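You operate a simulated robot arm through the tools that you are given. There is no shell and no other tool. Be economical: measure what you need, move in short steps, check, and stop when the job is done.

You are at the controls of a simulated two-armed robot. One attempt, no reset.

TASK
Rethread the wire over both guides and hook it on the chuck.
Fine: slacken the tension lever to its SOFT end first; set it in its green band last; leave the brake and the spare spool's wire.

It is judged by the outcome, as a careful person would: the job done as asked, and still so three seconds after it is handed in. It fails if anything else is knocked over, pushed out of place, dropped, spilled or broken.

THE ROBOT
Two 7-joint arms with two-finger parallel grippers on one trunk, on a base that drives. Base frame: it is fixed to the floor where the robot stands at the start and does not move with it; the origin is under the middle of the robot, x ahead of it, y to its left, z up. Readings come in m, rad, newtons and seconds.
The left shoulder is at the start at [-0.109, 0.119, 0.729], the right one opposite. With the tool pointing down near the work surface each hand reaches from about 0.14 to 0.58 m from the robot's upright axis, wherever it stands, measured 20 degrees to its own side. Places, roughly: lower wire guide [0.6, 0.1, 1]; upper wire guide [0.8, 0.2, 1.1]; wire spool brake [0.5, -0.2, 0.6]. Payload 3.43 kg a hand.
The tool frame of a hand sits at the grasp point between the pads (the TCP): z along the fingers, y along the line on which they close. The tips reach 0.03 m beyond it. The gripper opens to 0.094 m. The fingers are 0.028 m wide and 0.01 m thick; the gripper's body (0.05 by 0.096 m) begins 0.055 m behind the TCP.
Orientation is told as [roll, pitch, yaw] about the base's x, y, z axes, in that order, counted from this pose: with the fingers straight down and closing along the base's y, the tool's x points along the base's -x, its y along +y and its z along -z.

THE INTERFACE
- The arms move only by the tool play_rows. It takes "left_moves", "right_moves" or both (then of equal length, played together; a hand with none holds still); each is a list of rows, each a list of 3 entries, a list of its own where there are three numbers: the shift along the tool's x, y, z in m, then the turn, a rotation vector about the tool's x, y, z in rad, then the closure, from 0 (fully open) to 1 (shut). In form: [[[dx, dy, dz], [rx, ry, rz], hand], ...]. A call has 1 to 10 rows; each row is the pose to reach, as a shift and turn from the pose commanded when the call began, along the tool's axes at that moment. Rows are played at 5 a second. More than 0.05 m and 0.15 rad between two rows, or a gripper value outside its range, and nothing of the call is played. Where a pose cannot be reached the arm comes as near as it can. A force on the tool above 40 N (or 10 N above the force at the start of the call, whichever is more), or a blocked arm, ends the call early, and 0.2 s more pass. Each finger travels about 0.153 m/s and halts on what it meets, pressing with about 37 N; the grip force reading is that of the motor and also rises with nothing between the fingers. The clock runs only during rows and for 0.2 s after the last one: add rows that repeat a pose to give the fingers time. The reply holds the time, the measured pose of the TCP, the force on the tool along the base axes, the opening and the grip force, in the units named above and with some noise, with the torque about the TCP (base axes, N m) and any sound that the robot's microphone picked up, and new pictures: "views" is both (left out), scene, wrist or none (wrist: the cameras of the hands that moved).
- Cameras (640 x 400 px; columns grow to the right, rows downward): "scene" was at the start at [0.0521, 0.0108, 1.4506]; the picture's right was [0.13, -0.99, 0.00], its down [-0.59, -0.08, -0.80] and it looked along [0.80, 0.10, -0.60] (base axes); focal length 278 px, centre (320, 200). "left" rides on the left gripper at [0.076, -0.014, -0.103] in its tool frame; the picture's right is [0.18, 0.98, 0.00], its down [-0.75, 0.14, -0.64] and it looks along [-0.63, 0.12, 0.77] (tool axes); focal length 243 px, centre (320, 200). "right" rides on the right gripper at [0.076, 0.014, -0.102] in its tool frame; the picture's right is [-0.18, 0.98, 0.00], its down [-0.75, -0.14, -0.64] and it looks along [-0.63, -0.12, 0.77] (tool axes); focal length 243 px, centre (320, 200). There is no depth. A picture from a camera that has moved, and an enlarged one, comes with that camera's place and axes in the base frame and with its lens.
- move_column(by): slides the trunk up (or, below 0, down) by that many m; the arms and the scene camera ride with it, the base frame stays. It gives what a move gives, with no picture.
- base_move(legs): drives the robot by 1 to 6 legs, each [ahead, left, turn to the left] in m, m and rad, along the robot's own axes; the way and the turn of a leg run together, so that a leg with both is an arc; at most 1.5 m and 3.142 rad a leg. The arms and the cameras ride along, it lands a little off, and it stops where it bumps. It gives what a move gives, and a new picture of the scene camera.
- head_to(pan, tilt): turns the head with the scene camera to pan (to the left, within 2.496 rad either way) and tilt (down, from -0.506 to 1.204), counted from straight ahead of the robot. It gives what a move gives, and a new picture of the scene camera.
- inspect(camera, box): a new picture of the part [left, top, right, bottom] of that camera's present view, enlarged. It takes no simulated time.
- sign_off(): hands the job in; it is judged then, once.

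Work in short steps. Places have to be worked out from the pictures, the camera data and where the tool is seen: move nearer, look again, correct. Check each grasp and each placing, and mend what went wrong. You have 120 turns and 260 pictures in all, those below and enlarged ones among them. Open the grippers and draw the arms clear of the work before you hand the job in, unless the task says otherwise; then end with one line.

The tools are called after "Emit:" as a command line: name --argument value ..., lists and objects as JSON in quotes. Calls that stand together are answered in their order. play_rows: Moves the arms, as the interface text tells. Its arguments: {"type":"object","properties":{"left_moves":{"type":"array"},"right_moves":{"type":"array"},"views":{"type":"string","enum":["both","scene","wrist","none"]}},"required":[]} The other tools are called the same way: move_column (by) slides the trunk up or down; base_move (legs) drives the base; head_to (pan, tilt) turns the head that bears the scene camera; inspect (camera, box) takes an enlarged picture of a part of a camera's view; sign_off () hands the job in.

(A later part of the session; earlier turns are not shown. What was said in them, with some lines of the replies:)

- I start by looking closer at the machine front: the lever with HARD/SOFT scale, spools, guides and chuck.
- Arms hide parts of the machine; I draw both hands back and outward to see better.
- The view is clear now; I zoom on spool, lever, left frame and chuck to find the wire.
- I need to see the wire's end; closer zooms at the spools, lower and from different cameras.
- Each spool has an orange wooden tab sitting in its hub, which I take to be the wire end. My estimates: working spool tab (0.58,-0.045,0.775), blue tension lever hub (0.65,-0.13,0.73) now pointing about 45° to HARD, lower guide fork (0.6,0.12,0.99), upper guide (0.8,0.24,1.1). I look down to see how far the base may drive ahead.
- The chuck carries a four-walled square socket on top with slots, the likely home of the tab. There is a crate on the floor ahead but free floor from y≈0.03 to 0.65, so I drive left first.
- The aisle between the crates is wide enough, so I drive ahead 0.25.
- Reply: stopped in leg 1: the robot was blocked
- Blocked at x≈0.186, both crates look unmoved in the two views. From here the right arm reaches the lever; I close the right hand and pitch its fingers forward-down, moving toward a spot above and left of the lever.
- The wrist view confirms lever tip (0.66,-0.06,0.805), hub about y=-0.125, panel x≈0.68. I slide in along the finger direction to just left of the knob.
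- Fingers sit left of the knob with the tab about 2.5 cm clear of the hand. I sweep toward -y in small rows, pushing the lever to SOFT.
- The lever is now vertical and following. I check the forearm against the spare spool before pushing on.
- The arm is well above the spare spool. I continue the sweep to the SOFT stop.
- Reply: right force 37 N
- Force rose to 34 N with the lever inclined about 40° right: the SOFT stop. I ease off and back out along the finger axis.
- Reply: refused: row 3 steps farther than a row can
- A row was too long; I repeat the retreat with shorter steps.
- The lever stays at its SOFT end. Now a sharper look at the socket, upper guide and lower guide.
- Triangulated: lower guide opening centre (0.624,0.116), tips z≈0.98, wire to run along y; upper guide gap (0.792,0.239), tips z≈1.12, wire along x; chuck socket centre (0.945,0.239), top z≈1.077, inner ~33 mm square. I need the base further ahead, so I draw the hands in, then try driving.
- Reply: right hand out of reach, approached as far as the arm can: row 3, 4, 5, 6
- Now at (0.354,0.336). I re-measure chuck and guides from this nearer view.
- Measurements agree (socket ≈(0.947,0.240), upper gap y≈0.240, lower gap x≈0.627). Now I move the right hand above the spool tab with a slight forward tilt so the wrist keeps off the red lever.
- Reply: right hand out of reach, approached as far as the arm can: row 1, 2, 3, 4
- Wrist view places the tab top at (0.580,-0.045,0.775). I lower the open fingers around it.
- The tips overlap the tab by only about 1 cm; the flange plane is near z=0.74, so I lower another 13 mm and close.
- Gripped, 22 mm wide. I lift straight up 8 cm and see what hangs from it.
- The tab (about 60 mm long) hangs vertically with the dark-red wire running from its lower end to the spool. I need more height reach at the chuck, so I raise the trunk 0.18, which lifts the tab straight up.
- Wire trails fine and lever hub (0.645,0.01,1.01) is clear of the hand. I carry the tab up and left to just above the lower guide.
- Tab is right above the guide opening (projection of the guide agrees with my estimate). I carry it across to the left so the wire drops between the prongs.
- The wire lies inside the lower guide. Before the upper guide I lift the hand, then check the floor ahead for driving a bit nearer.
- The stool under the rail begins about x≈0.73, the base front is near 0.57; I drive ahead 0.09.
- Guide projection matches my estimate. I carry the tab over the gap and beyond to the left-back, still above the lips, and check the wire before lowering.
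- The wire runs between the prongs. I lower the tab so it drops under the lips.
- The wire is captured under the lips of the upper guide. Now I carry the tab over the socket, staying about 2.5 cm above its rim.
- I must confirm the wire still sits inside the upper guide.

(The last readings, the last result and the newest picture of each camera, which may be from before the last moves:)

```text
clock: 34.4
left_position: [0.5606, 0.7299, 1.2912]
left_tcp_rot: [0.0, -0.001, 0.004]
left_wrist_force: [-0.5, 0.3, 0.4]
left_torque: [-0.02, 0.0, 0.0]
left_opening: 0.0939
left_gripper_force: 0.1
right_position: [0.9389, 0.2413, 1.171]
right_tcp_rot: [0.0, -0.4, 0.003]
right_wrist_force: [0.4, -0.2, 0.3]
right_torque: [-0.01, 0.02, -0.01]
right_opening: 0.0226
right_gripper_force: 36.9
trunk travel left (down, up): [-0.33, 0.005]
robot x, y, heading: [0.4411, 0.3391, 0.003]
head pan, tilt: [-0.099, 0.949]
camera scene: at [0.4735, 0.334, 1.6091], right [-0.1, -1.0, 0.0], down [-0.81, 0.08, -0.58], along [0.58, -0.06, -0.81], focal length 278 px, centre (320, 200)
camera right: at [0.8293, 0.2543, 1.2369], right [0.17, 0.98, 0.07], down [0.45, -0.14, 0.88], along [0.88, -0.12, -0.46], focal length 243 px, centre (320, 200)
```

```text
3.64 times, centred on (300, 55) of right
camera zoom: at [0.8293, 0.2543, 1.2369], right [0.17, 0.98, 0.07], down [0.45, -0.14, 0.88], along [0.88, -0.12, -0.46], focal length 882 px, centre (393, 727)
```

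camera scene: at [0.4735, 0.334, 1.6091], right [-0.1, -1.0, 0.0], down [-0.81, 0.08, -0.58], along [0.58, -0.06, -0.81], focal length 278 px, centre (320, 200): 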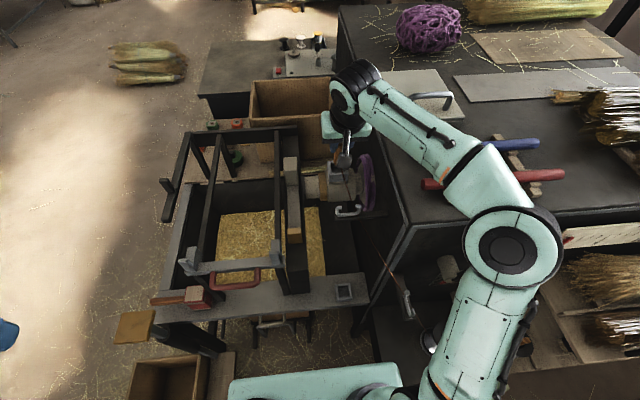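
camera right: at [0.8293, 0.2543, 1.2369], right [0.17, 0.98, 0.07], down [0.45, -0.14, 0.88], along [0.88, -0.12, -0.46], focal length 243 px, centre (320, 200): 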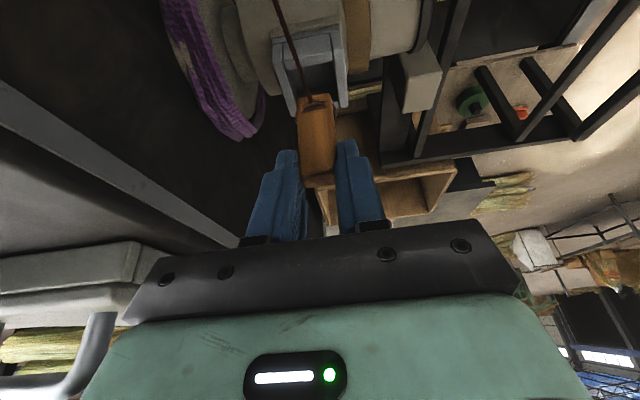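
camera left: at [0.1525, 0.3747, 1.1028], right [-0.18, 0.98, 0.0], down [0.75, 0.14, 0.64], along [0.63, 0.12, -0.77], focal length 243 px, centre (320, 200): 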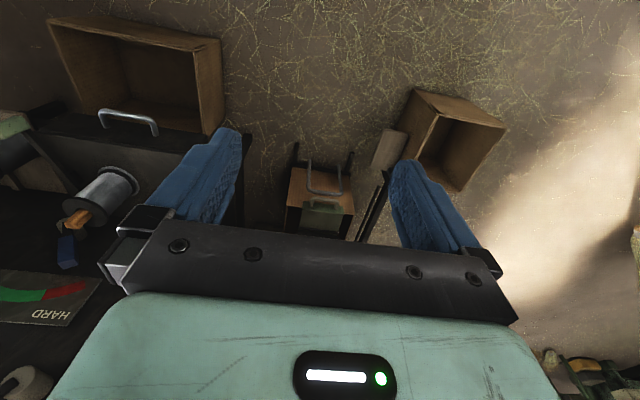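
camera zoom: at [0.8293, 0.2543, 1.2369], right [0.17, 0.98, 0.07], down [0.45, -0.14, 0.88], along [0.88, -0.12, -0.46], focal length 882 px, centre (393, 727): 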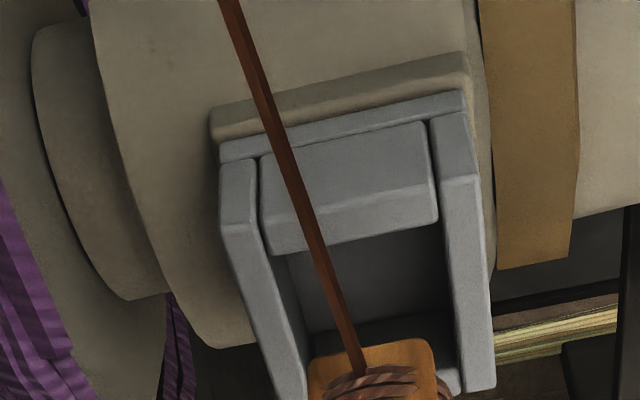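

Wire is bent inside both guides, and the tab (~0.946,0.240) is over the socket centre. I lower in small steps.

Emit:
play_rows --right_moves '[[[0.0039, -0.001, 0.0092], [0, 0, 0], 0.9], [[0.0078, -0.001, 0.0184], [0, 0, 0], 0.9], [[0.0117, -0.001, 0.0276], [0, 0, 0], 0.9]]' --views "wrist"

Emit:
inspect --camera "right" --box '[240, 30, 400, 150]'

```text
clock: 35.2
left_position: [0.5599, 0.73, 1.2921]
left_tcp_rot: [0.001, -0.002, 0.004]
left_wrist_force: [-0.2, -0.3, -0.6]
left_torque: [-0.01, 0.0, 0.02]
left_opening: 0.0942
left_gripper_force: 0.0
right_position: [0.9391, 0.2393, 1.1412]
right_tcp_rot: [0.002, -0.4, 0.002]
right_wrist_force: [0.1, 0.5, -0.6]
right_torque: [0.0, 0.02, -0.03]
right_opening: 0.0221
right_gripper_force: 37.0
trunk travel left (down, up): [-0.33, 0.005]
robot x, y, heading: [0.4422, 0.341, 0.002]
head pan, tilt: [-0.099, 0.949]
camera right: at [0.8285, 0.2531, 1.207], right [0.17, 0.98, 0.07], down [0.44, -0.14, 0.88], along [0.88, -0.12, -0.46], focal length 243 px, centre (320, 200)
```

right: 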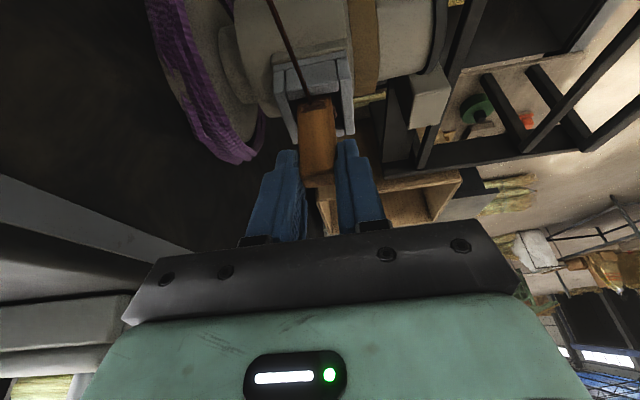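

```text
3.33 times, centred on (320, 90) of right
camera zoom: at [0.8285, 0.2531, 1.207], right [0.17, 0.98, 0.07], down [0.44, -0.14, 0.88], along [0.88, -0.12, -0.46], focal length 809 px, centre (320, 567)
```

zoom: 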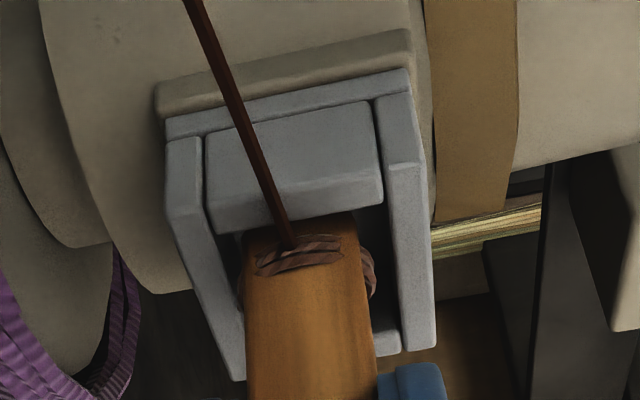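

Tab is centred sideways but a couple of mm from the front wall; I shift 4 mm back and lower further.

Emit:
play_rows --right_moves '[[[-0.0037, 0, 0.0016], [0, 0, 0], 0.9], [[0.0002, 0, 0.0108], [0, 0, 0], 0.9], [[0.0041, 0, 0.02], [0, 0, 0], 0.9]]' --views "wrist"

Emit:
inspect --camera "right" --box '[240, 30, 400, 150]'

```text
clock: 36.0
left_position: [0.5593, 0.7288, 1.2932]
left_tcp_rot: [0.0, -0.003, 0.003]
left_wrist_force: [-0.3, -0.2, -0.3]
left_torque: [0.0, 0.01, 0.01]
left_opening: 0.0939
left_gripper_force: 0.1
right_position: [0.9426, 0.2398, 1.1276]
right_tcp_rot: [0.002, -0.411, 0.001]
right_wrist_force: [-1.1, -3.4, 23.2]
right_torque: [-0.26, 0.01, 0.01]
right_opening: 0.0225
right_gripper_force: 36.8
trunk travel left (down, up): [-0.33, 0.005]
robot x, y, heading: [0.4427, 0.3399, -0.003]
head pan, tilt: [-0.099, 0.949]
camera right: at [0.8326, 0.2532, 1.1921], right [0.17, 0.98, 0.08], down [0.43, -0.14, 0.89], along [0.89, -0.12, -0.45], focal length 243 px, centre (320, 200)
```

right: 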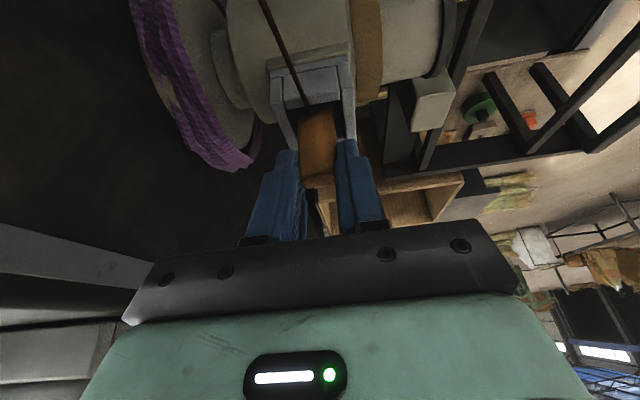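

```text
3.33 times, centred on (320, 90) of right
camera zoom: at [0.8326, 0.2532, 1.1921], right [0.17, 0.98, 0.08], down [0.43, -0.14, 0.89], along [0.89, -0.12, -0.45], focal length 809 px, centre (320, 567)
```

zoom: 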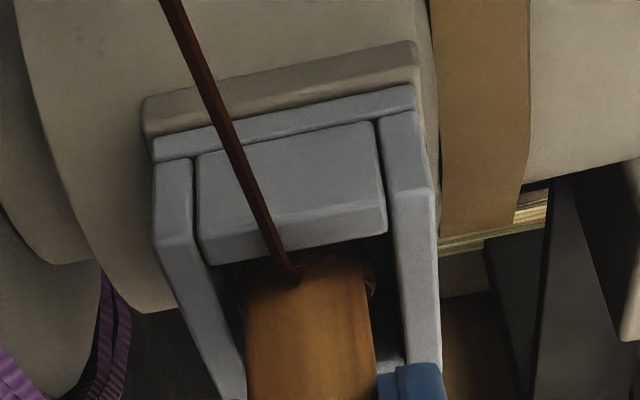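

Upward force 23 N: the tab bottom has reached the socket floor about 18-20 mm deep. I relieve the pressure and open the fingers.

Emit:
play_rows --right_moves '[[[-0.0023, 0, -0.0055], [0, 0, 0], 0.9], [[-0.0023, 0, -0.0055], [0, 0, 0], 0.75], [[-0.0023, 0, -0.0055], [0, 0, 0], 0.6], [[-0.0023, 0, -0.0055], [0, 0, 0], 0.5]]' --views "wrist"

Emit:
inspect --camera "right" --box '[240, 30, 400, 150]'

```text
clock: 37.0
left_position: [0.5594, 0.7304, 1.2913]
left_tcp_rot: [0.001, 0.0, 0.004]
left_wrist_force: [-0.1, 0.9, -0.4]
left_torque: [0.01, 0.01, 0.02]
left_opening: 0.0939
left_gripper_force: 0.1
right_position: [0.9439, 0.2385, 1.1282]
right_tcp_rot: [-0.001, -0.399, 0.001]
right_wrist_force: [-0.2, -0.4, -0.6]
right_torque: [0.0, -0.02, -0.01]
right_opening: 0.047
right_gripper_force: 0.1
trunk travel left (down, up): [-0.33, 0.005]
robot x, y, heading: [0.4434, 0.3384, 0.004]
head pan, tilt: [-0.099, 0.949]
camera right: at [0.8342, 0.2534, 1.1939], right [0.17, 0.98, 0.07], down [0.44, -0.14, 0.88], along [0.88, -0.12, -0.46], focal length 243 px, centre (320, 200)
```

right: 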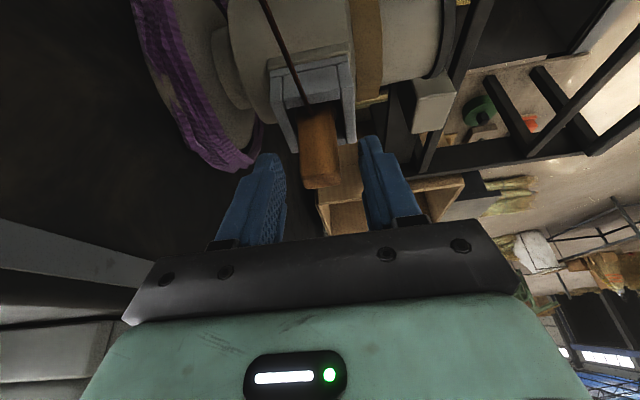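

```text
3.33 times, centred on (320, 90) of right
camera zoom: at [0.8342, 0.2534, 1.1939], right [0.17, 0.98, 0.07], down [0.44, -0.14, 0.88], along [0.88, -0.12, -0.46], focal length 809 px, centre (320, 567)
```

zoom: 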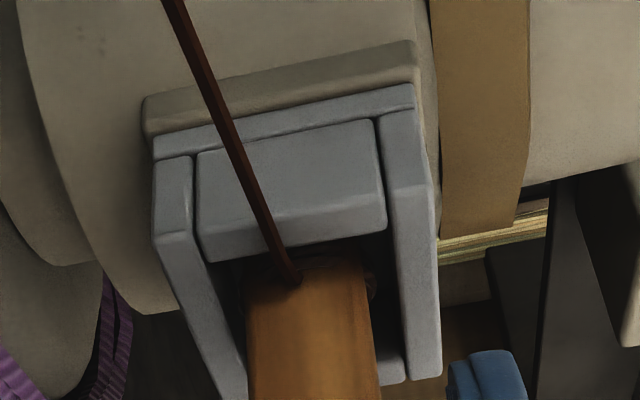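

The tab stands in the socket by itself. I withdraw the hand along its axis and look again.

Emit:
play_rows --right_moves '[[[0, 0, -0.02], [0, 0, 0], 0.45], [[0, 0, -0.05], [0, 0, 0], 0.4], [[0, 0, -0.09], [0, 0, 0], 0.3], [[0.03, 0, -0.12], [0, 0, 0], 0.3], [[0.07, 0, -0.14], [0, 0, 0], 0.3], [[0.11, 0, -0.16], [0, 0, 0], 0.3]]'

Emit:
inspect --camera "scene" --box '[310, 140, 422, 240]'

Emit:
inspect --camera "right" --box '[200, 0, 440, 160]'

```text
clock: 38.4
left_position: [0.5582, 0.729, 1.2912]
left_tcp_rot: [0.001, -0.002, 0.004]
left_wrist_force: [-0.1, 0.1, -0.3]
left_torque: [0.01, -0.01, 0.03]
left_opening: 0.0942
left_gripper_force: 0.1
right_position: [0.7777, 0.2394, 1.2332]
right_tcp_rot: [0.0, -0.399, 0.002]
right_wrist_force: [0.1, 0.0, -0.3]
right_torque: [0.04, -0.02, -0.02]
right_opening: 0.0659
right_gripper_force: 0.1
trunk travel left (down, up): [-0.33, 0.005]
robot x, y, heading: [0.4413, 0.3387, 0.003]
head pan, tilt: [-0.099, 0.949]
camera scene: at [0.4711, 0.3336, 1.609], right [-0.1, -1.0, 0.0], down [-0.81, 0.08, -0.58], along [0.58, -0.06, -0.81], focal length 278 px, centre (320, 200)
camera right: at [0.6681, 0.254, 1.2983], right [0.17, 0.98, 0.07], down [0.44, -0.14, 0.88], along [0.88, -0.12, -0.46], focal length 243 px, centre (320, 200)
```

scene: 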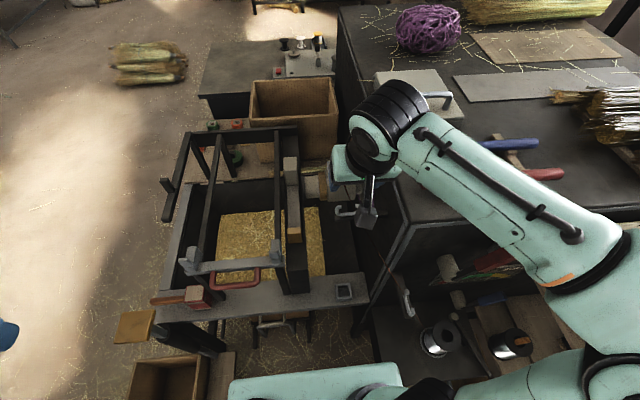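
right: 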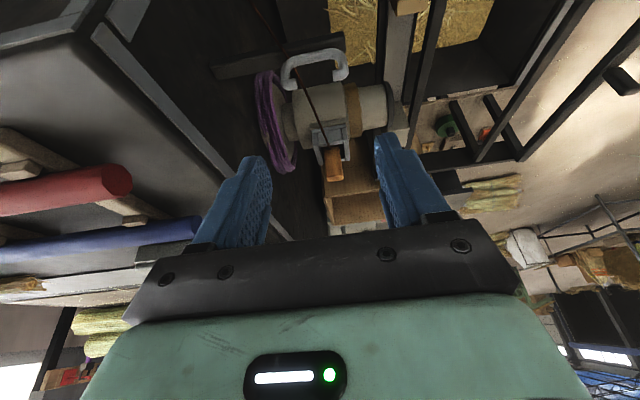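

```text
4.00 times, centred on (366, 190) of scene
camera zoom: at [0.4711, 0.3336, 1.609], right [-0.1, -1.0, 0.0], down [-0.81, 0.08, -0.58], along [0.58, -0.06, -0.81], focal length 1112 px, centre (136, 240)
```

zoom: 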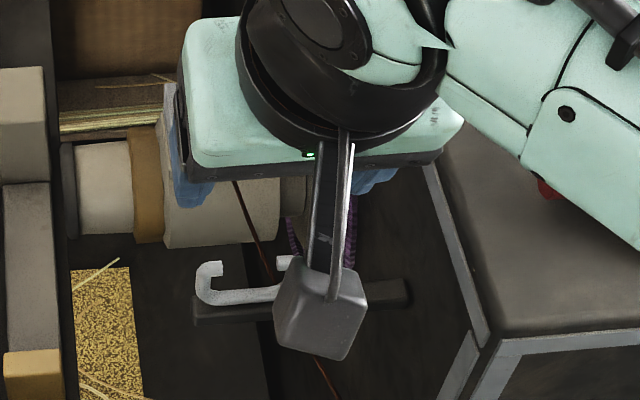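

```text
2.50 times, centred on (320, 80) of right
camera zoom: at [0.6681, 0.254, 1.2983], right [0.17, 0.98, 0.07], down [0.44, -0.14, 0.88], along [0.88, -0.12, -0.46], focal length 606 px, centre (320, 500)
```

zoom: 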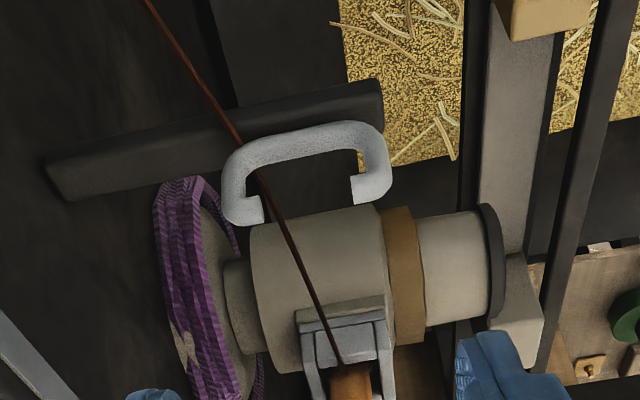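

Tab seated, wire passes the upper guide. Now I back off for the tension lever: first bring the right hand back high above the wire, then drive back and right to the earlier pose and lower the trunk.

Emit:
play_rows --right_moves '[[[0.02, -0.01, -0.04], [0, 0, 0], 0.3], [[0.06, -0.03, -0.055], [0, 0, 0], 0.3], [[0.1, -0.055, -0.055], [0, 0, 0], 0.3], [[0.14, -0.08, -0.05], [0, 0, 0], 0.3], [[0.165, -0.1, -0.04], [0, 0, 0], 0.3]]' --views "none"

Emit:
base_move --legs '[[-0.25, 0, 0], [0, -0.07, 0]]'

```text
clock: 39.6
left_position: [0.5581, 0.7289, 1.2933]
left_tcp_rot: [-0.001, -0.002, 0.003]
left_wrist_force: [-0.6, -0.3, -0.5]
left_torque: [0.03, 0.0, 0.0]
left_opening: 0.094
left_gripper_force: 0.1
right_position: [0.6136, 0.1379, 1.2031]
right_tcp_rot: [0.002, -0.4, 0.0]
right_wrist_force: [0.8, 0.3, 0.3]
right_torque: [0.0, -0.02, 0.01]
right_opening: 0.0657
right_gripper_force: 0.0
trunk travel left (down, up): [-0.33, 0.005]
robot x, y, heading: [0.4402, 0.3393, 0.001]
head pan, tilt: [-0.099, 0.949]
```

```text
clock: 42.4
left_position: [0.3153, 0.6597, 1.2915]
left_tcp_rot: [0.0, -0.002, 0.005]
left_wrist_force: [0.4, -1.0, -0.5]
left_torque: [0.01, -0.04, -0.01]
left_opening: 0.0941
left_gripper_force: 0.1
right_position: [0.37, 0.0682, 1.2033]
right_tcp_rot: [0.001, -0.4, 0.002]
right_wrist_force: [1.1, 0.4, 0.0]
right_torque: [0.04, -0.01, 0.05]
right_opening: 0.0656
right_gripper_force: 0.1
trunk travel left (down, up): [-0.33, 0.005]
robot x, y, heading: [0.2005, 0.2751, 0.002]
head pan, tilt: [-0.099, 0.949]
stopped in leg 2: the robot was blocked; the commanded pose is now the measured one
camera scene: at [0.2278, 0.2641, 1.6091], right [-0.1, -1.0, 0.0], down [-0.81, 0.08, -0.58], along [0.58, -0.06, -0.81], focal length 278 px, centre (320, 200)
```

scene: 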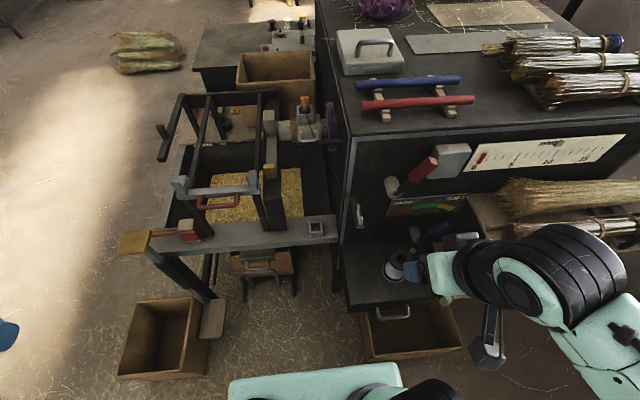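

The wire and tab look in place. I lower the trunk 0.18 again.

Emit:
move_column --by -0.18

Emit:
head_to --pan -0.1 --tilt 0.7

Emit:
inspect --camera "scene" --box '[300, 90, 440, 290]'

Emit:
inspect --camera "right" --box '[80, 0, 400, 200]'

```text
clock: 44.4
left_position: [0.3146, 0.6623, 1.1106]
left_tcp_rot: [-0.001, -0.002, 0.003]
left_wrist_force: [-0.6, 1.1, 0.9]
left_torque: [0.01, -0.01, -0.02]
left_opening: 0.094
left_gripper_force: 0.0
right_position: [0.3693, 0.071, 1.0228]
right_tcp_rot: [0.0, -0.4, 0.003]
right_wrist_force: [-0.8, 0.0, 0.5]
right_torque: [0.01, -0.01, 0.0]
right_opening: 0.0657
right_gripper_force: 0.0
trunk travel left (down, up): [-0.15, 0.185]
robot x, y, heading: [0.1986, 0.2735, -0.001]
head pan, tilt: [-0.099, 0.949]
```

```text
clock: 45.1
left_position: [0.3151, 0.6611, 1.1106]
left_tcp_rot: [-0.001, 0.001, 0.005]
left_wrist_force: [0.3, 0.0, 0.6]
left_torque: [0.0, 0.0, 0.01]
left_opening: 0.0942
left_gripper_force: 0.1
right_position: [0.3699, 0.0712, 1.0239]
right_tcp_rot: [0.0, -0.399, 0.001]
right_wrist_force: [0.1, -0.4, 0.1]
right_torque: [-0.01, -0.02, 0.02]
right_opening: 0.0656
right_gripper_force: 0.1
trunk travel left (down, up): [-0.15, 0.185]
robot x, y, heading: [0.1984, 0.2748, 0.001]
head pan, tilt: [-0.099, 0.7]
camera scene: at [0.2483, 0.265, 1.4455], right [-0.1, -1.0, 0.0], down [-0.64, 0.06, -0.76], along [0.76, -0.07, -0.64], focal length 278 px, centre (320, 200)
```

scene: 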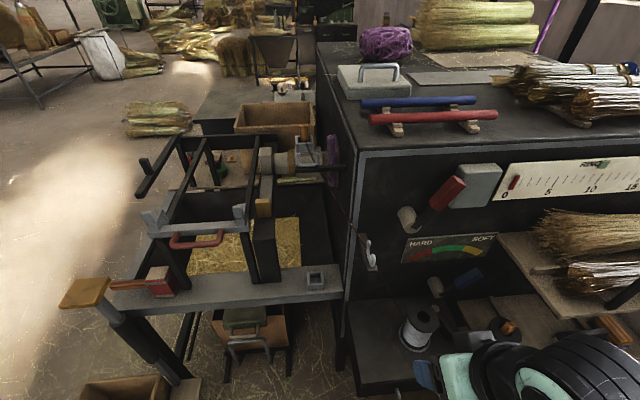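

```text
2.00 times, centred on (370, 190) of scene
camera zoom: at [0.2483, 0.265, 1.4455], right [-0.1, -1.0, 0.0], down [-0.64, 0.06, -0.76], along [0.76, -0.07, -0.64], focal length 556 px, centre (220, 220)
```

zoom: 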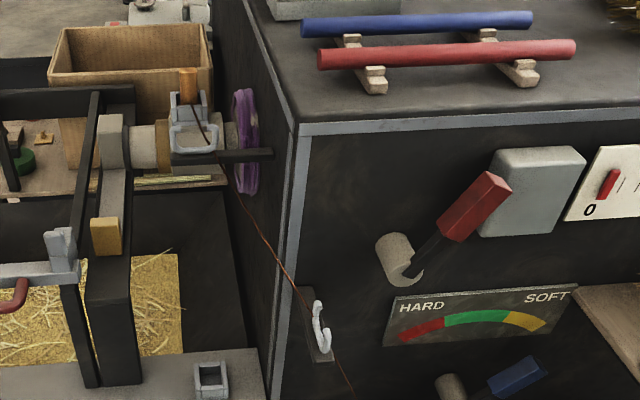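

```text
2.00 times, centred on (240, 100) of right
camera zoom: at [0.2599, 0.0843, 1.0891], right [0.17, 0.98, 0.07], down [0.44, -0.14, 0.88], along [0.88, -0.12, -0.46], focal length 485 px, centre (480, 400)
```

zoom: 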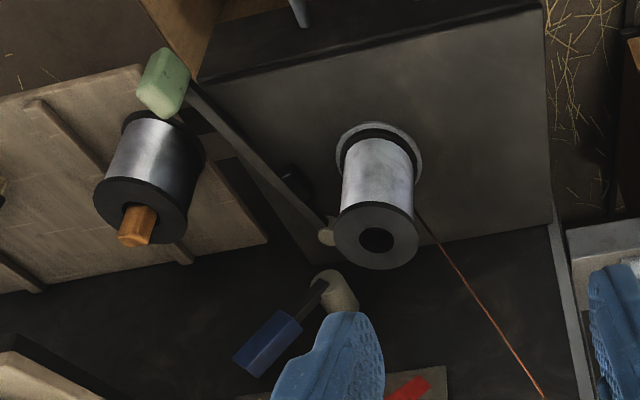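

Shelf edge at right (y≈-0.24, z≈0.92) is near the lever, so I'll push it back from its right side with closed fingers pointing forward-down and yawed to the right, keeping the hand body on the left. First pitch and position.

Emit:
play_rows --right_moves '[[[-0.0165, -0.0425, 0.0124], [0, -0.1, 0], 1], [[-0.033, -0.085, 0.0248], [0, -0.2, 0], 1], [[-0.0494, -0.1275, 0.0371], [0, -0.3, 0], 1], [[-0.0659, -0.17, 0.0495], [0, -0.4, 0], 1]]' --views "none"

Emit:
play_rows --right_moves '[[[0, 0, 0], [0.1, 0, 0.0975], 1], [[0, 0, 0], [0.2, 0, 0.195], 1], [[0, 0, 0], [0.3, 0, 0.292], 1], [[0, 0, 0], [0.4, 0, 0.39], 1], [[0, 0, 0], [0.502, 0, 0.488], 1]]'

```text
clock: 46.1
left_position: [0.3156, 0.6602, 1.1119]
left_tcp_rot: [0.0, 0.001, 0.004]
left_wrist_force: [-0.7, 1.0, -0.2]
left_torque: [-0.01, -0.01, 0.01]
left_opening: 0.0941
left_gripper_force: 0.0
right_position: [0.4522, -0.1005, 1.0004]
right_tcp_rot: [0.0, -0.802, 0.003]
right_wrist_force: [-0.1, -0.4, -0.5]
right_torque: [0.01, 0.01, 0.02]
right_opening: 0.0
right_gripper_force: 33.2
trunk travel left (down, up): [-0.15, 0.185]
robot x, y, heading: [0.2014, 0.2717, 0.001]
head pan, tilt: [-0.099, 0.7]
```

```text
clock: 47.4
left_position: [0.3142, 0.6626, 1.1114]
left_tcp_rot: [0.001, -0.001, 0.002]
left_wrist_force: [-0.1, 0.5, 0.4]
left_torque: [-0.01, 0.02, 0.01]
left_opening: 0.094
left_gripper_force: 0.1
right_position: [0.4495, -0.0973, 1.0025]
right_tcp_rot: [0.0, -0.8, -0.7]
right_wrist_force: [-0.2, 0.2, 0.7]
right_torque: [-0.01, 0.0, 0.01]
right_opening: 0.0002
right_gripper_force: 32.8
trunk travel left (down, up): [-0.15, 0.185]
robot x, y, heading: [0.1994, 0.2712, 0.008]
head pan, tilt: [-0.099, 0.7]
camera scene: at [0.2487, 0.2655, 1.4455], right [-0.1, -1.0, 0.0], down [-0.64, 0.06, -0.76], along [0.76, -0.07, -0.64], focal length 278 px, centre (320, 200)
camera right: at [0.363, -0.0064, 1.0206], right [0.73, 0.67, 0.13], down [-0.04, -0.15, 0.99], along [0.68, -0.73, -0.08], focal length 243 px, centre (320, 200)
```

scene: 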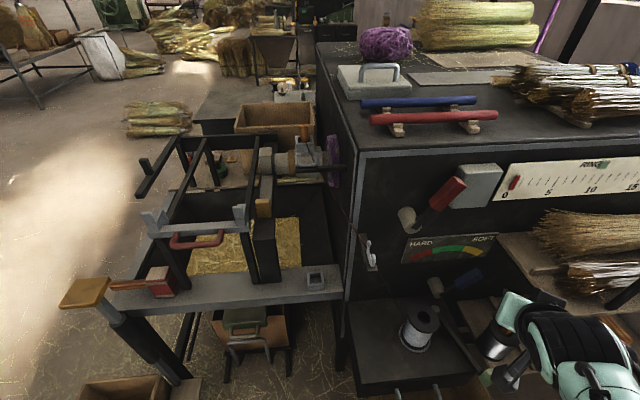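
right: 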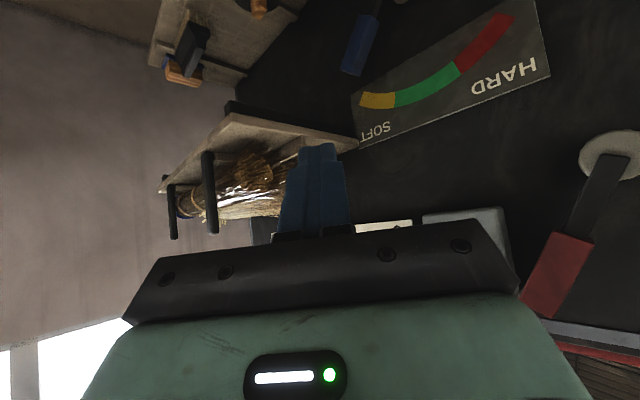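

Knob tip seen at about (0.655,-0.213,0.806), shelf edge y≈-0.246 at z≈0.90. I approach along the finger axis to a point in front of and above the lever.

Emit:
play_rows --right_moves '[[[-0.003, 0, 0.047], [0, 0, 0], 1], [[-0.006, 0, 0.094], [0, 0, 0], 1], [[-0.009, 0, 0.141], [0, 0, 0], 1], [[-0.0126, 0, 0.1887], [0, 0, 0], 1]]'

Emit:
inspect --camera "right" --box '[160, 0, 480, 200]'

Emit:
inspect --camera "scene" --box '[420, 220, 580, 340]'

```text
clock: 48.4
left_position: [0.3148, 0.6609, 1.1116]
left_tcp_rot: [-0.001, 0.0, 0.003]
left_wrist_force: [-1.1, -0.8, -0.4]
left_torque: [0.0, 0.01, 0.0]
left_opening: 0.0938
left_gripper_force: 0.0
right_position: [0.5611, -0.1954, 0.8793]
right_tcp_rot: [0.004, -0.799, -0.7]
right_wrist_force: [0.4, -0.2, 0.4]
right_torque: [0.0, 0.05, 0.0]
right_opening: 0.0
right_gripper_force: 33.4
trunk travel left (down, up): [-0.15, 0.185]
robot x, y, heading: [0.1987, 0.2739, 0.002]
head pan, tilt: [-0.099, 0.7]
camera scene: at [0.2488, 0.2637, 1.4455], right [-0.1, -1.0, 0.0], down [-0.64, 0.06, -0.76], along [0.76, -0.07, -0.64], focal length 278 px, centre (320, 200)
camera right: at [0.4729, -0.1021, 0.8977], right [0.73, 0.67, 0.13], down [-0.04, -0.15, 0.99], along [0.68, -0.73, -0.08], focal length 243 px, centre (320, 200)
```

scene: 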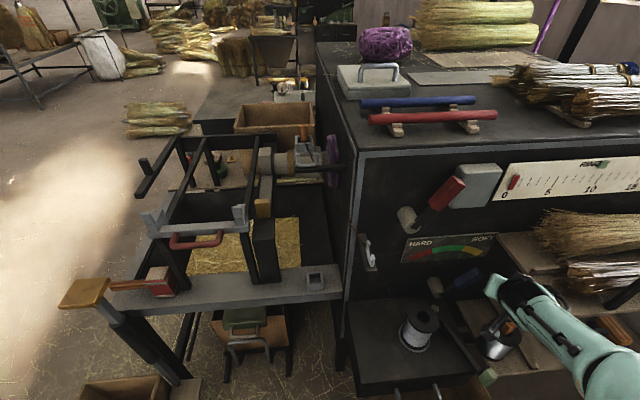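
right: 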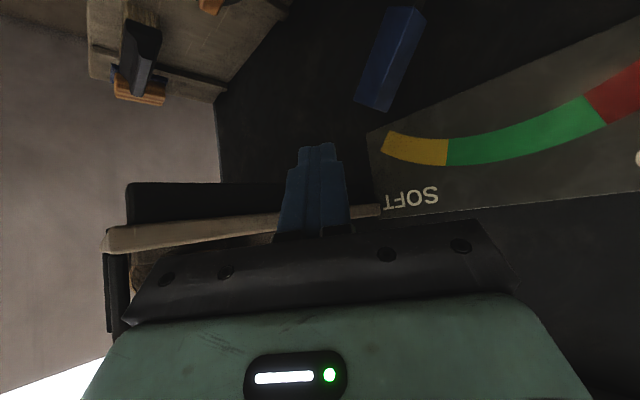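

```text
2.00 times, centred on (320, 100) of right
camera zoom: at [0.4729, -0.1021, 0.8977], right [0.73, 0.67, 0.13], down [-0.04, -0.15, 0.99], along [0.68, -0.73, -0.08], focal length 485 px, centre (320, 400)
```

zoom: 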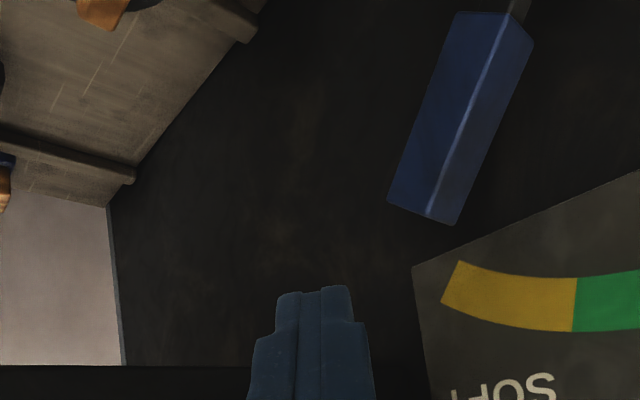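

```text
3.33 times, centred on (500, 280) of scene
camera zoom: at [0.2488, 0.2637, 1.4455], right [-0.1, -1.0, 0.0], down [-0.64, 0.06, -0.76], along [0.76, -0.07, -0.64], focal length 927 px, centre (-280, -67)
```

zoom: 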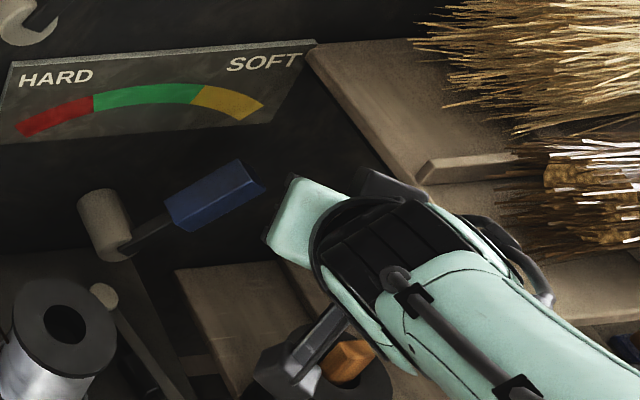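

Knob's right corner is near y≈-0.23, z≈0.79. I lower to a point just right of it and still in front, then look.

Emit:
play_rows --right_moves '[[[0.005, -0.0035, 0.033], [0, 0, 0], 1], [[0.01, -0.007, 0.066], [0, 0, 0], 1], [[0.0149, -0.0105, 0.098], [0, 0, 0], 1]]'

Emit:
inspect --camera "right" --box '[240, 0, 480, 180]'

Emit:
inspect --camera "scene" --box '[440, 240, 568, 340]'

```text
clock: 49.1
left_position: [0.3158, 0.6607, 1.1118]
left_tcp_rot: [0.001, -0.001, 0.003]
left_wrist_force: [1.4, -0.5, -0.4]
left_torque: [0.01, 0.0, -0.03]
left_opening: 0.094
left_gripper_force: 0.1
right_position: [0.6008, -0.2401, 0.801]
right_tcp_rot: [-0.002, -0.799, -0.699]
right_wrist_force: [-0.1, -0.5, -0.5]
right_torque: [-0.01, -0.02, 0.02]
right_opening: 0.0
right_gripper_force: 33.0
trunk travel left (down, up): [-0.15, 0.185]
robot x, y, heading: [0.2014, 0.2765, 0.003]
head pan, tilt: [-0.099, 0.7]
camera scene: at [0.2487, 0.2641, 1.4455], right [-0.1, -1.0, 0.0], down [-0.64, 0.06, -0.76], along [0.76, -0.07, -0.64], focal length 278 px, centre (320, 200)
camera right: at [0.5139, -0.1479, 0.8191], right [0.73, 0.67, 0.13], down [-0.04, -0.15, 0.99], along [0.68, -0.73, -0.08], focal length 243 px, centre (320, 200)
```

scene: 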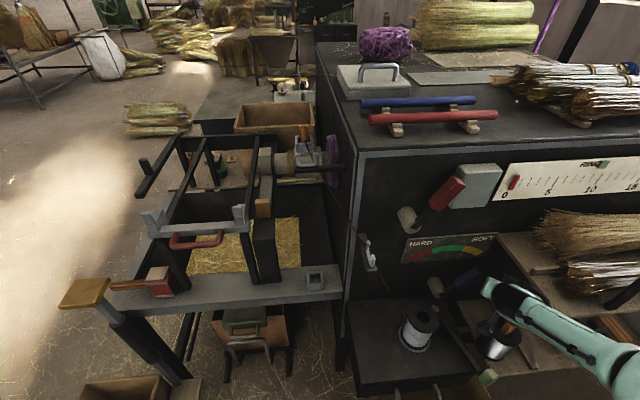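
right: 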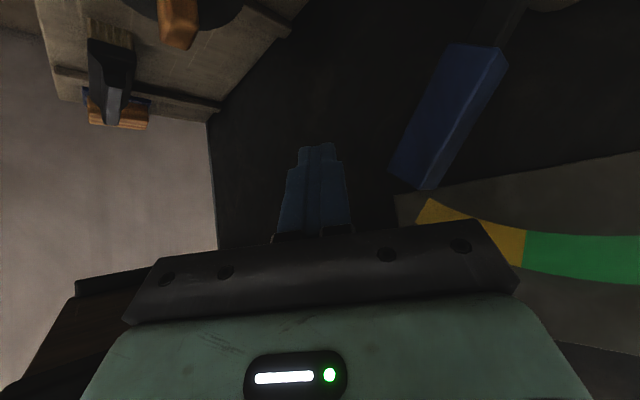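

```text
2.22 times, centred on (360, 90) of right
camera zoom: at [0.5139, -0.1479, 0.8191], right [0.73, 0.67, 0.13], down [-0.04, -0.15, 0.99], along [0.68, -0.73, -0.08], focal length 539 px, centre (231, 444)
```

zoom: 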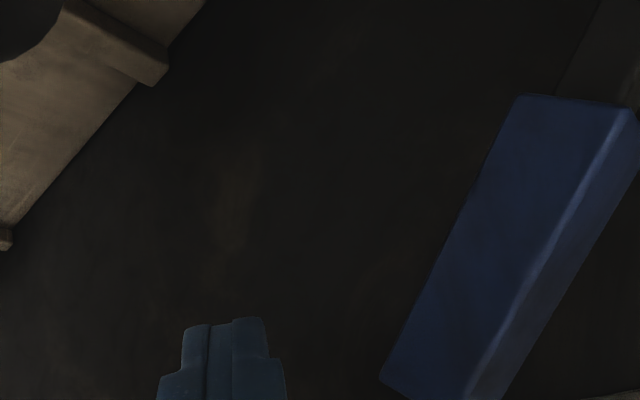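

```text
4.00 times, centred on (504, 290) of scene
camera zoom: at [0.2487, 0.2641, 1.4455], right [-0.1, -1.0, 0.0], down [-0.64, 0.06, -0.76], along [0.76, -0.07, -0.64], focal length 1112 px, centre (-416, -160)
```

zoom: 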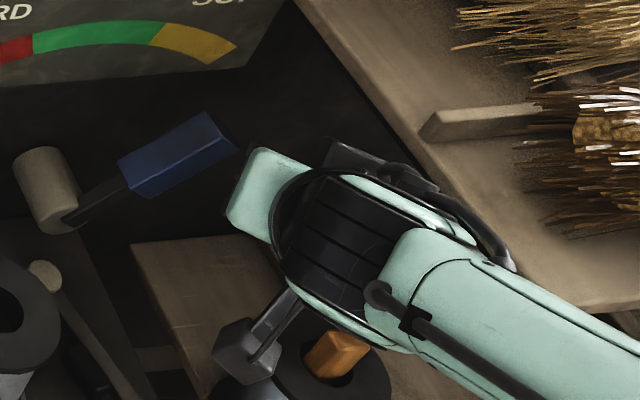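

Fingertips are right of the knob with a clear gap. I go in beside it and sweep to the left, stopping short of vertical to look.

Emit:
play_rows --right_moves '[[[-0.0138, 0.0236, 0.03], [0, 0, 0], 1], [[-0.0048, 0.0389, 0.0208], [0, 0, 0], 1], [[0.0042, 0.0542, 0.0115], [0, 0, 0], 1], [[0.0109, 0.0657, 0.0046], [0, 0, 0], 1], [[0.0176, 0.0772, -0.0023], [0, 0, 0], 1]]'

Emit:
inspect --camera "scene" --box '[400, 220, 528, 320]'

```text
clock: 50.4
left_position: [0.3142, 0.6626, 1.1117]
left_tcp_rot: [0.0, -0.001, 0.006]
left_wrist_force: [-0.1, 0.4, -0.2]
left_torque: [0.02, 0.01, -0.01]
left_opening: 0.0939
left_gripper_force: 0.1
right_position: [0.6389, -0.1684, 0.7924]
right_tcp_rot: [0.001, -0.8, -0.697]
right_wrist_force: [-1.8, -1.5, 0.3]
right_torque: [0.02, -0.01, -0.01]
right_opening: 0.0
right_gripper_force: 33.4
trunk travel left (down, up): [-0.15, 0.185]
robot x, y, heading: [0.201, 0.2735, 0.004]
head pan, tilt: [-0.099, 0.7]
camera scene: at [0.2482, 0.2651, 1.4455], right [-0.1, -1.0, 0.0], down [-0.64, 0.06, -0.77], along [0.76, -0.07, -0.64], focal length 278 px, centre (320, 200)
camera right: at [0.5509, -0.0778, 0.8097], right [0.73, 0.67, 0.13], down [-0.04, -0.15, 0.99], along [0.68, -0.72, -0.08], focal length 243 px, centre (320, 200)
```

scene: 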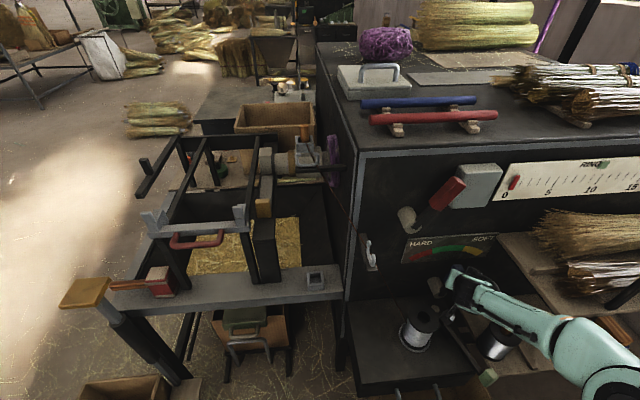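
right: 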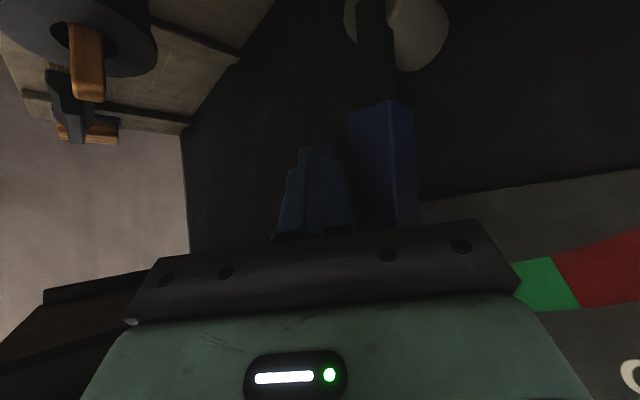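

```text
4.00 times, centred on (464, 270) of scene
camera zoom: at [0.2482, 0.2651, 1.4455], right [-0.1, -1.0, 0.0], down [-0.64, 0.06, -0.77], along [0.76, -0.07, -0.64], focal length 1112 px, centre (-256, -80)
```

zoom: 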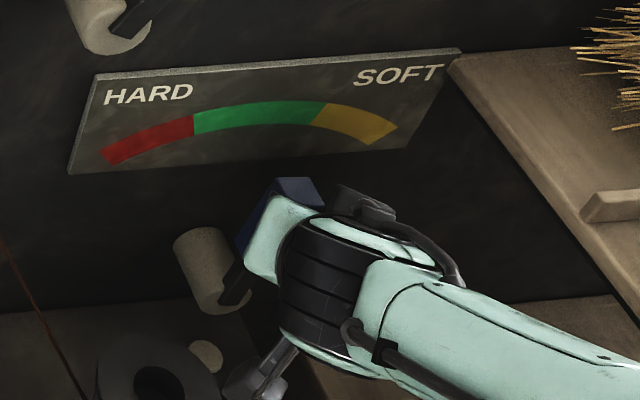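

The lever is roughly 8° right of vertical, in the green but off-centre; I nudge 7 mm more, then ease away to the right and back out.

Emit:
play_rows --right_moves '[[[0.003, 0.0054, -0.0032], [0, 0, 0], 1], [[0.003, 0.0054, -0.0032], [0, 0, 0], 1], [[-0.0072, -0.0122, 0.0074], [0, 0, 0], 1], [[-0.0072, -0.0122, -0.035], [0, 0, 0], 1], [[-0.0072, -0.0122, -0.08], [0, 0, 0], 1], [[-0.0072, -0.0122, -0.125], [0, 0, 0], 1], [[-0.0072, -0.0122, -0.17], [0, 0, 0], 1]]'

Emit:
inspect --camera "scene" --box '[390, 220, 518, 320]'

Emit:
inspect --camera "right" --box '[280, 0, 600, 200]'

```text
clock: 52.0
left_position: [0.3144, 0.6617, 1.1116]
left_tcp_rot: [0.001, 0.0, 0.006]
left_wrist_force: [-0.5, 0.8, -0.1]
left_torque: [-0.02, -0.03, -0.02]
left_opening: 0.0941
left_gripper_force: 0.1
right_position: [0.5414, -0.1054, 0.9125]
right_tcp_rot: [0.0, -0.799, -0.697]
right_wrist_force: [-0.2, 0.4, -0.3]
right_torque: [0.01, -0.01, 0.02]
right_opening: 0.0
right_gripper_force: 33.6
trunk travel left (down, up): [-0.15, 0.185]
robot x, y, heading: [0.2013, 0.2711, 0.002]
head pan, tilt: [-0.099, 0.7]
camera scene: at [0.2475, 0.2654, 1.4455], right [-0.1, -1.0, 0.0], down [-0.64, 0.06, -0.77], along [0.76, -0.07, -0.64], focal length 278 px, centre (320, 200)
camera right: at [0.4532, -0.0129, 0.9313], right [0.73, 0.67, 0.13], down [-0.04, -0.15, 0.99], along [0.68, -0.73, -0.08], focal length 243 px, centre (320, 200)
```

scene: 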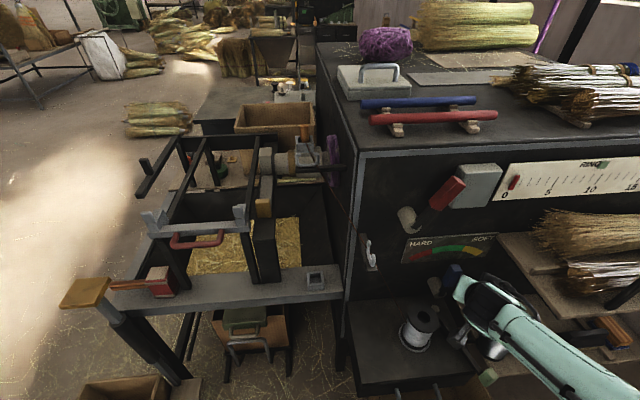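
right: 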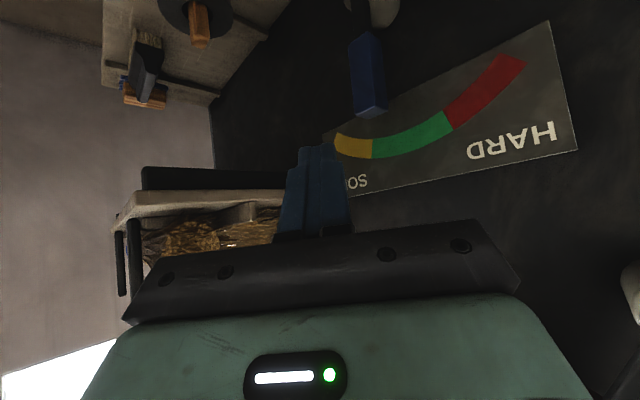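

```text
4.00 times, centred on (454, 270) of scene
camera zoom: at [0.2475, 0.2654, 1.4455], right [-0.1, -1.0, 0.0], down [-0.64, 0.06, -0.77], along [0.76, -0.07, -0.64], focal length 1112 px, centre (-216, -80)
```

zoom: 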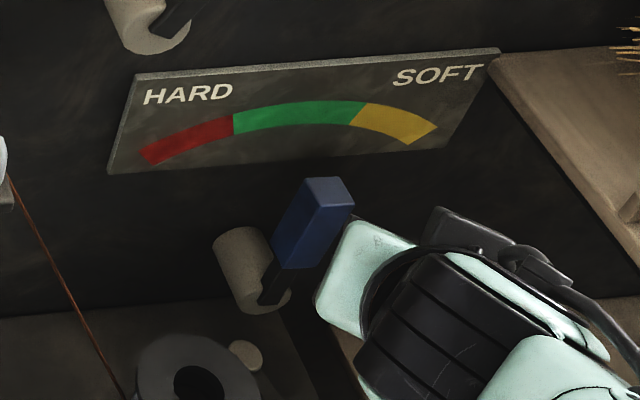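

```text
2.00 times, centred on (440, 100) of right
camera zoom: at [0.4532, -0.0129, 0.9313], right [0.73, 0.67, 0.13], down [-0.04, -0.15, 0.99], along [0.68, -0.73, -0.08], focal length 485 px, centre (80, 400)
```

zoom: 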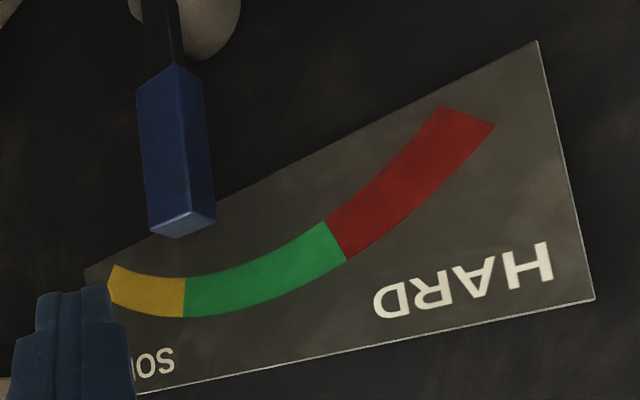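

Both views put the knob tip at (0.657,-0.140,0.831), about 6° right of vertical about the hub (y≈-0.128): inside the green band (±16°). I draw the hand clear, open it, and check everything.

Emit:
play_rows --right_moves '[[[-0.0036, -0.0338, -0.0323], [0, 0, 0], 0.6], [[-0.0071, -0.0675, -0.0645], [0, 0, 0], 0.3], [[-0.0107, -0.101, -0.0968], [0, 0, 0], 0], [[-0.0142, -0.135, -0.129], [0, 0, 0], 0]]' --views "none"

Emit:
inspect --camera "scene" --box '[390, 220, 518, 320]'

Emit:
inspect --camera "scene" --box '[280, 110, 376, 190]'

Emit:
inspect --camera "scene" --box '[340, 180, 468, 370]'

```text
clock: 53.0
left_position: [0.3134, 0.6605, 1.1114]
left_tcp_rot: [0.0, -0.003, 0.004]
left_wrist_force: [-0.8, -0.3, 0.1]
left_torque: [-0.01, -0.02, 0.0]
left_opening: 0.094
left_gripper_force: 0.1
right_position: [0.3913, -0.1547, 1.0133]
right_tcp_rot: [0.002, -0.798, -0.7]
right_wrist_force: [0.0, -0.8, 0.0]
right_torque: [0.02, 0.0, 0.05]
right_opening: 0.0938
right_gripper_force: 0.1
trunk travel left (down, up): [-0.15, 0.185]
robot x, y, heading: [0.1989, 0.2767, -0.003]
head pan, tilt: [-0.099, 0.7]
```

```text
4.00 times, centred on (454, 270) of scene
camera zoom: at [0.2475, 0.265, 1.4455], right [-0.1, -1.0, 0.0], down [-0.64, 0.06, -0.77], along [0.76, -0.07, -0.64], focal length 1112 px, centre (-216, -80)
```

zoom: 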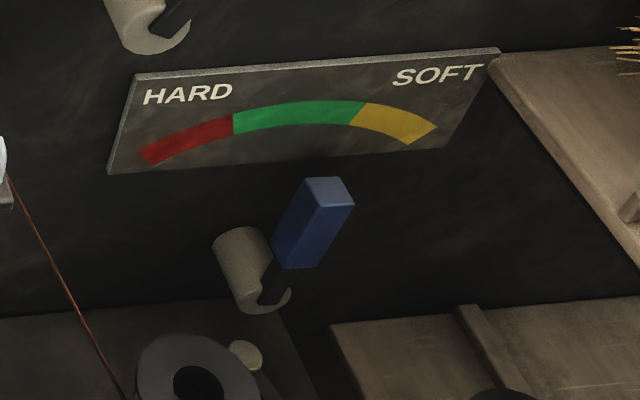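

```text
5.00 times, centred on (328, 150) of scene
camera zoom: at [0.2475, 0.265, 1.4455], right [-0.1, -1.0, 0.0], down [-0.64, 0.06, -0.77], along [0.76, -0.07, -0.64], focal length 1390 px, centre (280, 450)
```

zoom: 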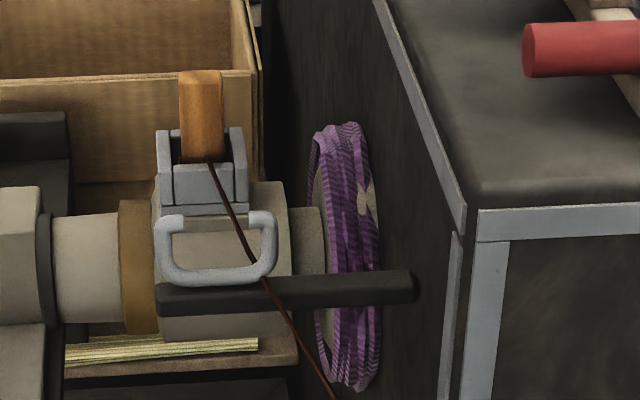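

```text
2.11 times, centred on (404, 275) of scene
camera zoom: at [0.2475, 0.265, 1.4455], right [-0.1, -1.0, 0.0], down [-0.64, 0.06, -0.77], along [0.76, -0.07, -0.64], focal length 585 px, centre (143, 42)
```

zoom: 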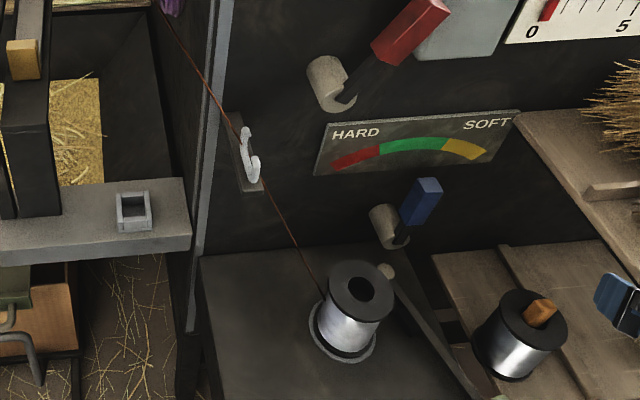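

Lever points into the green, the wire runs through both guides to the seated tab, spare spool and brake untouched. Last, a look at the floor crates and a short wait to see all stays put.

Emit:
head_to --pan 0.0 --tilt 1.0

Emit:
inspect --camera "scene" --box '[300, 0, 440, 100]'

```text
clock: 53.8
left_position: [0.3137, 0.6625, 1.1115]
left_tcp_rot: [0.0, 0.001, 0.004]
left_wrist_force: [0.7, 0.9, -0.3]
left_torque: [0.0, 0.04, 0.01]
left_opening: 0.0941
left_gripper_force: 0.0
right_position: [0.3927, -0.1543, 1.011]
right_tcp_rot: [0.0, -0.799, -0.698]
right_wrist_force: [0.2, 0.6, -0.2]
right_torque: [-0.02, 0.0, 0.01]
right_opening: 0.094
right_gripper_force: 0.0
trunk travel left (down, up): [-0.15, 0.185]
robot x, y, heading: [0.1987, 0.2742, 0.004]
head pan, tilt: [0.0, 1.0]
camera scene: at [0.2334, 0.2734, 1.4222], right [0.0, -1.0, 0.0], down [-0.84, 0.0, -0.54], along [0.54, 0.0, -0.84], focal length 278 px, centre (320, 200)
```

scene: 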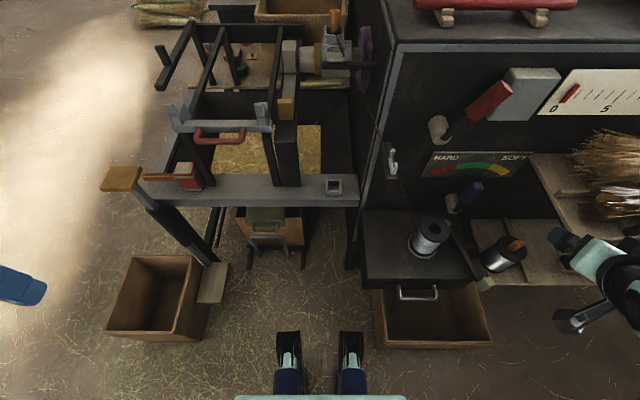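

```text
4.00 times, centred on (370, 50) of scene
camera zoom: at [0.2334, 0.2734, 1.4222], right [0.0, -1.0, 0.0], down [-0.84, 0.0, -0.54], along [0.54, 0.0, -0.84], focal length 1112 px, centre (120, 800)
```

zoom: 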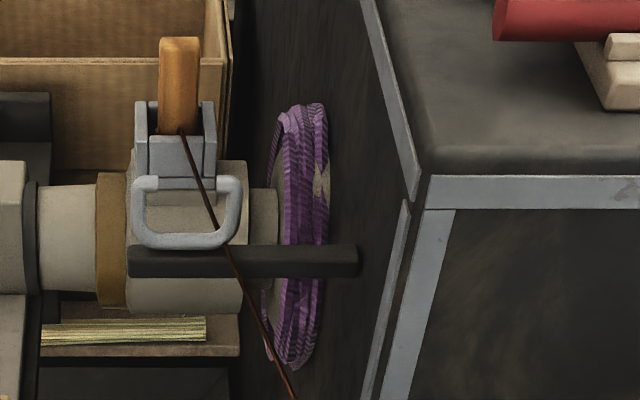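

Everything is in place and steady, crates undisturbed, hands open and clear; I hand the job in.

Emit:
sign_off

```text
The job is handed in.
```

The wire now runs over both guides with its tab seated in the chuck socket. I set the tension lever to its SOFT end before threading and into the green band at the end, and left the brake and the spare spool's wire alone.
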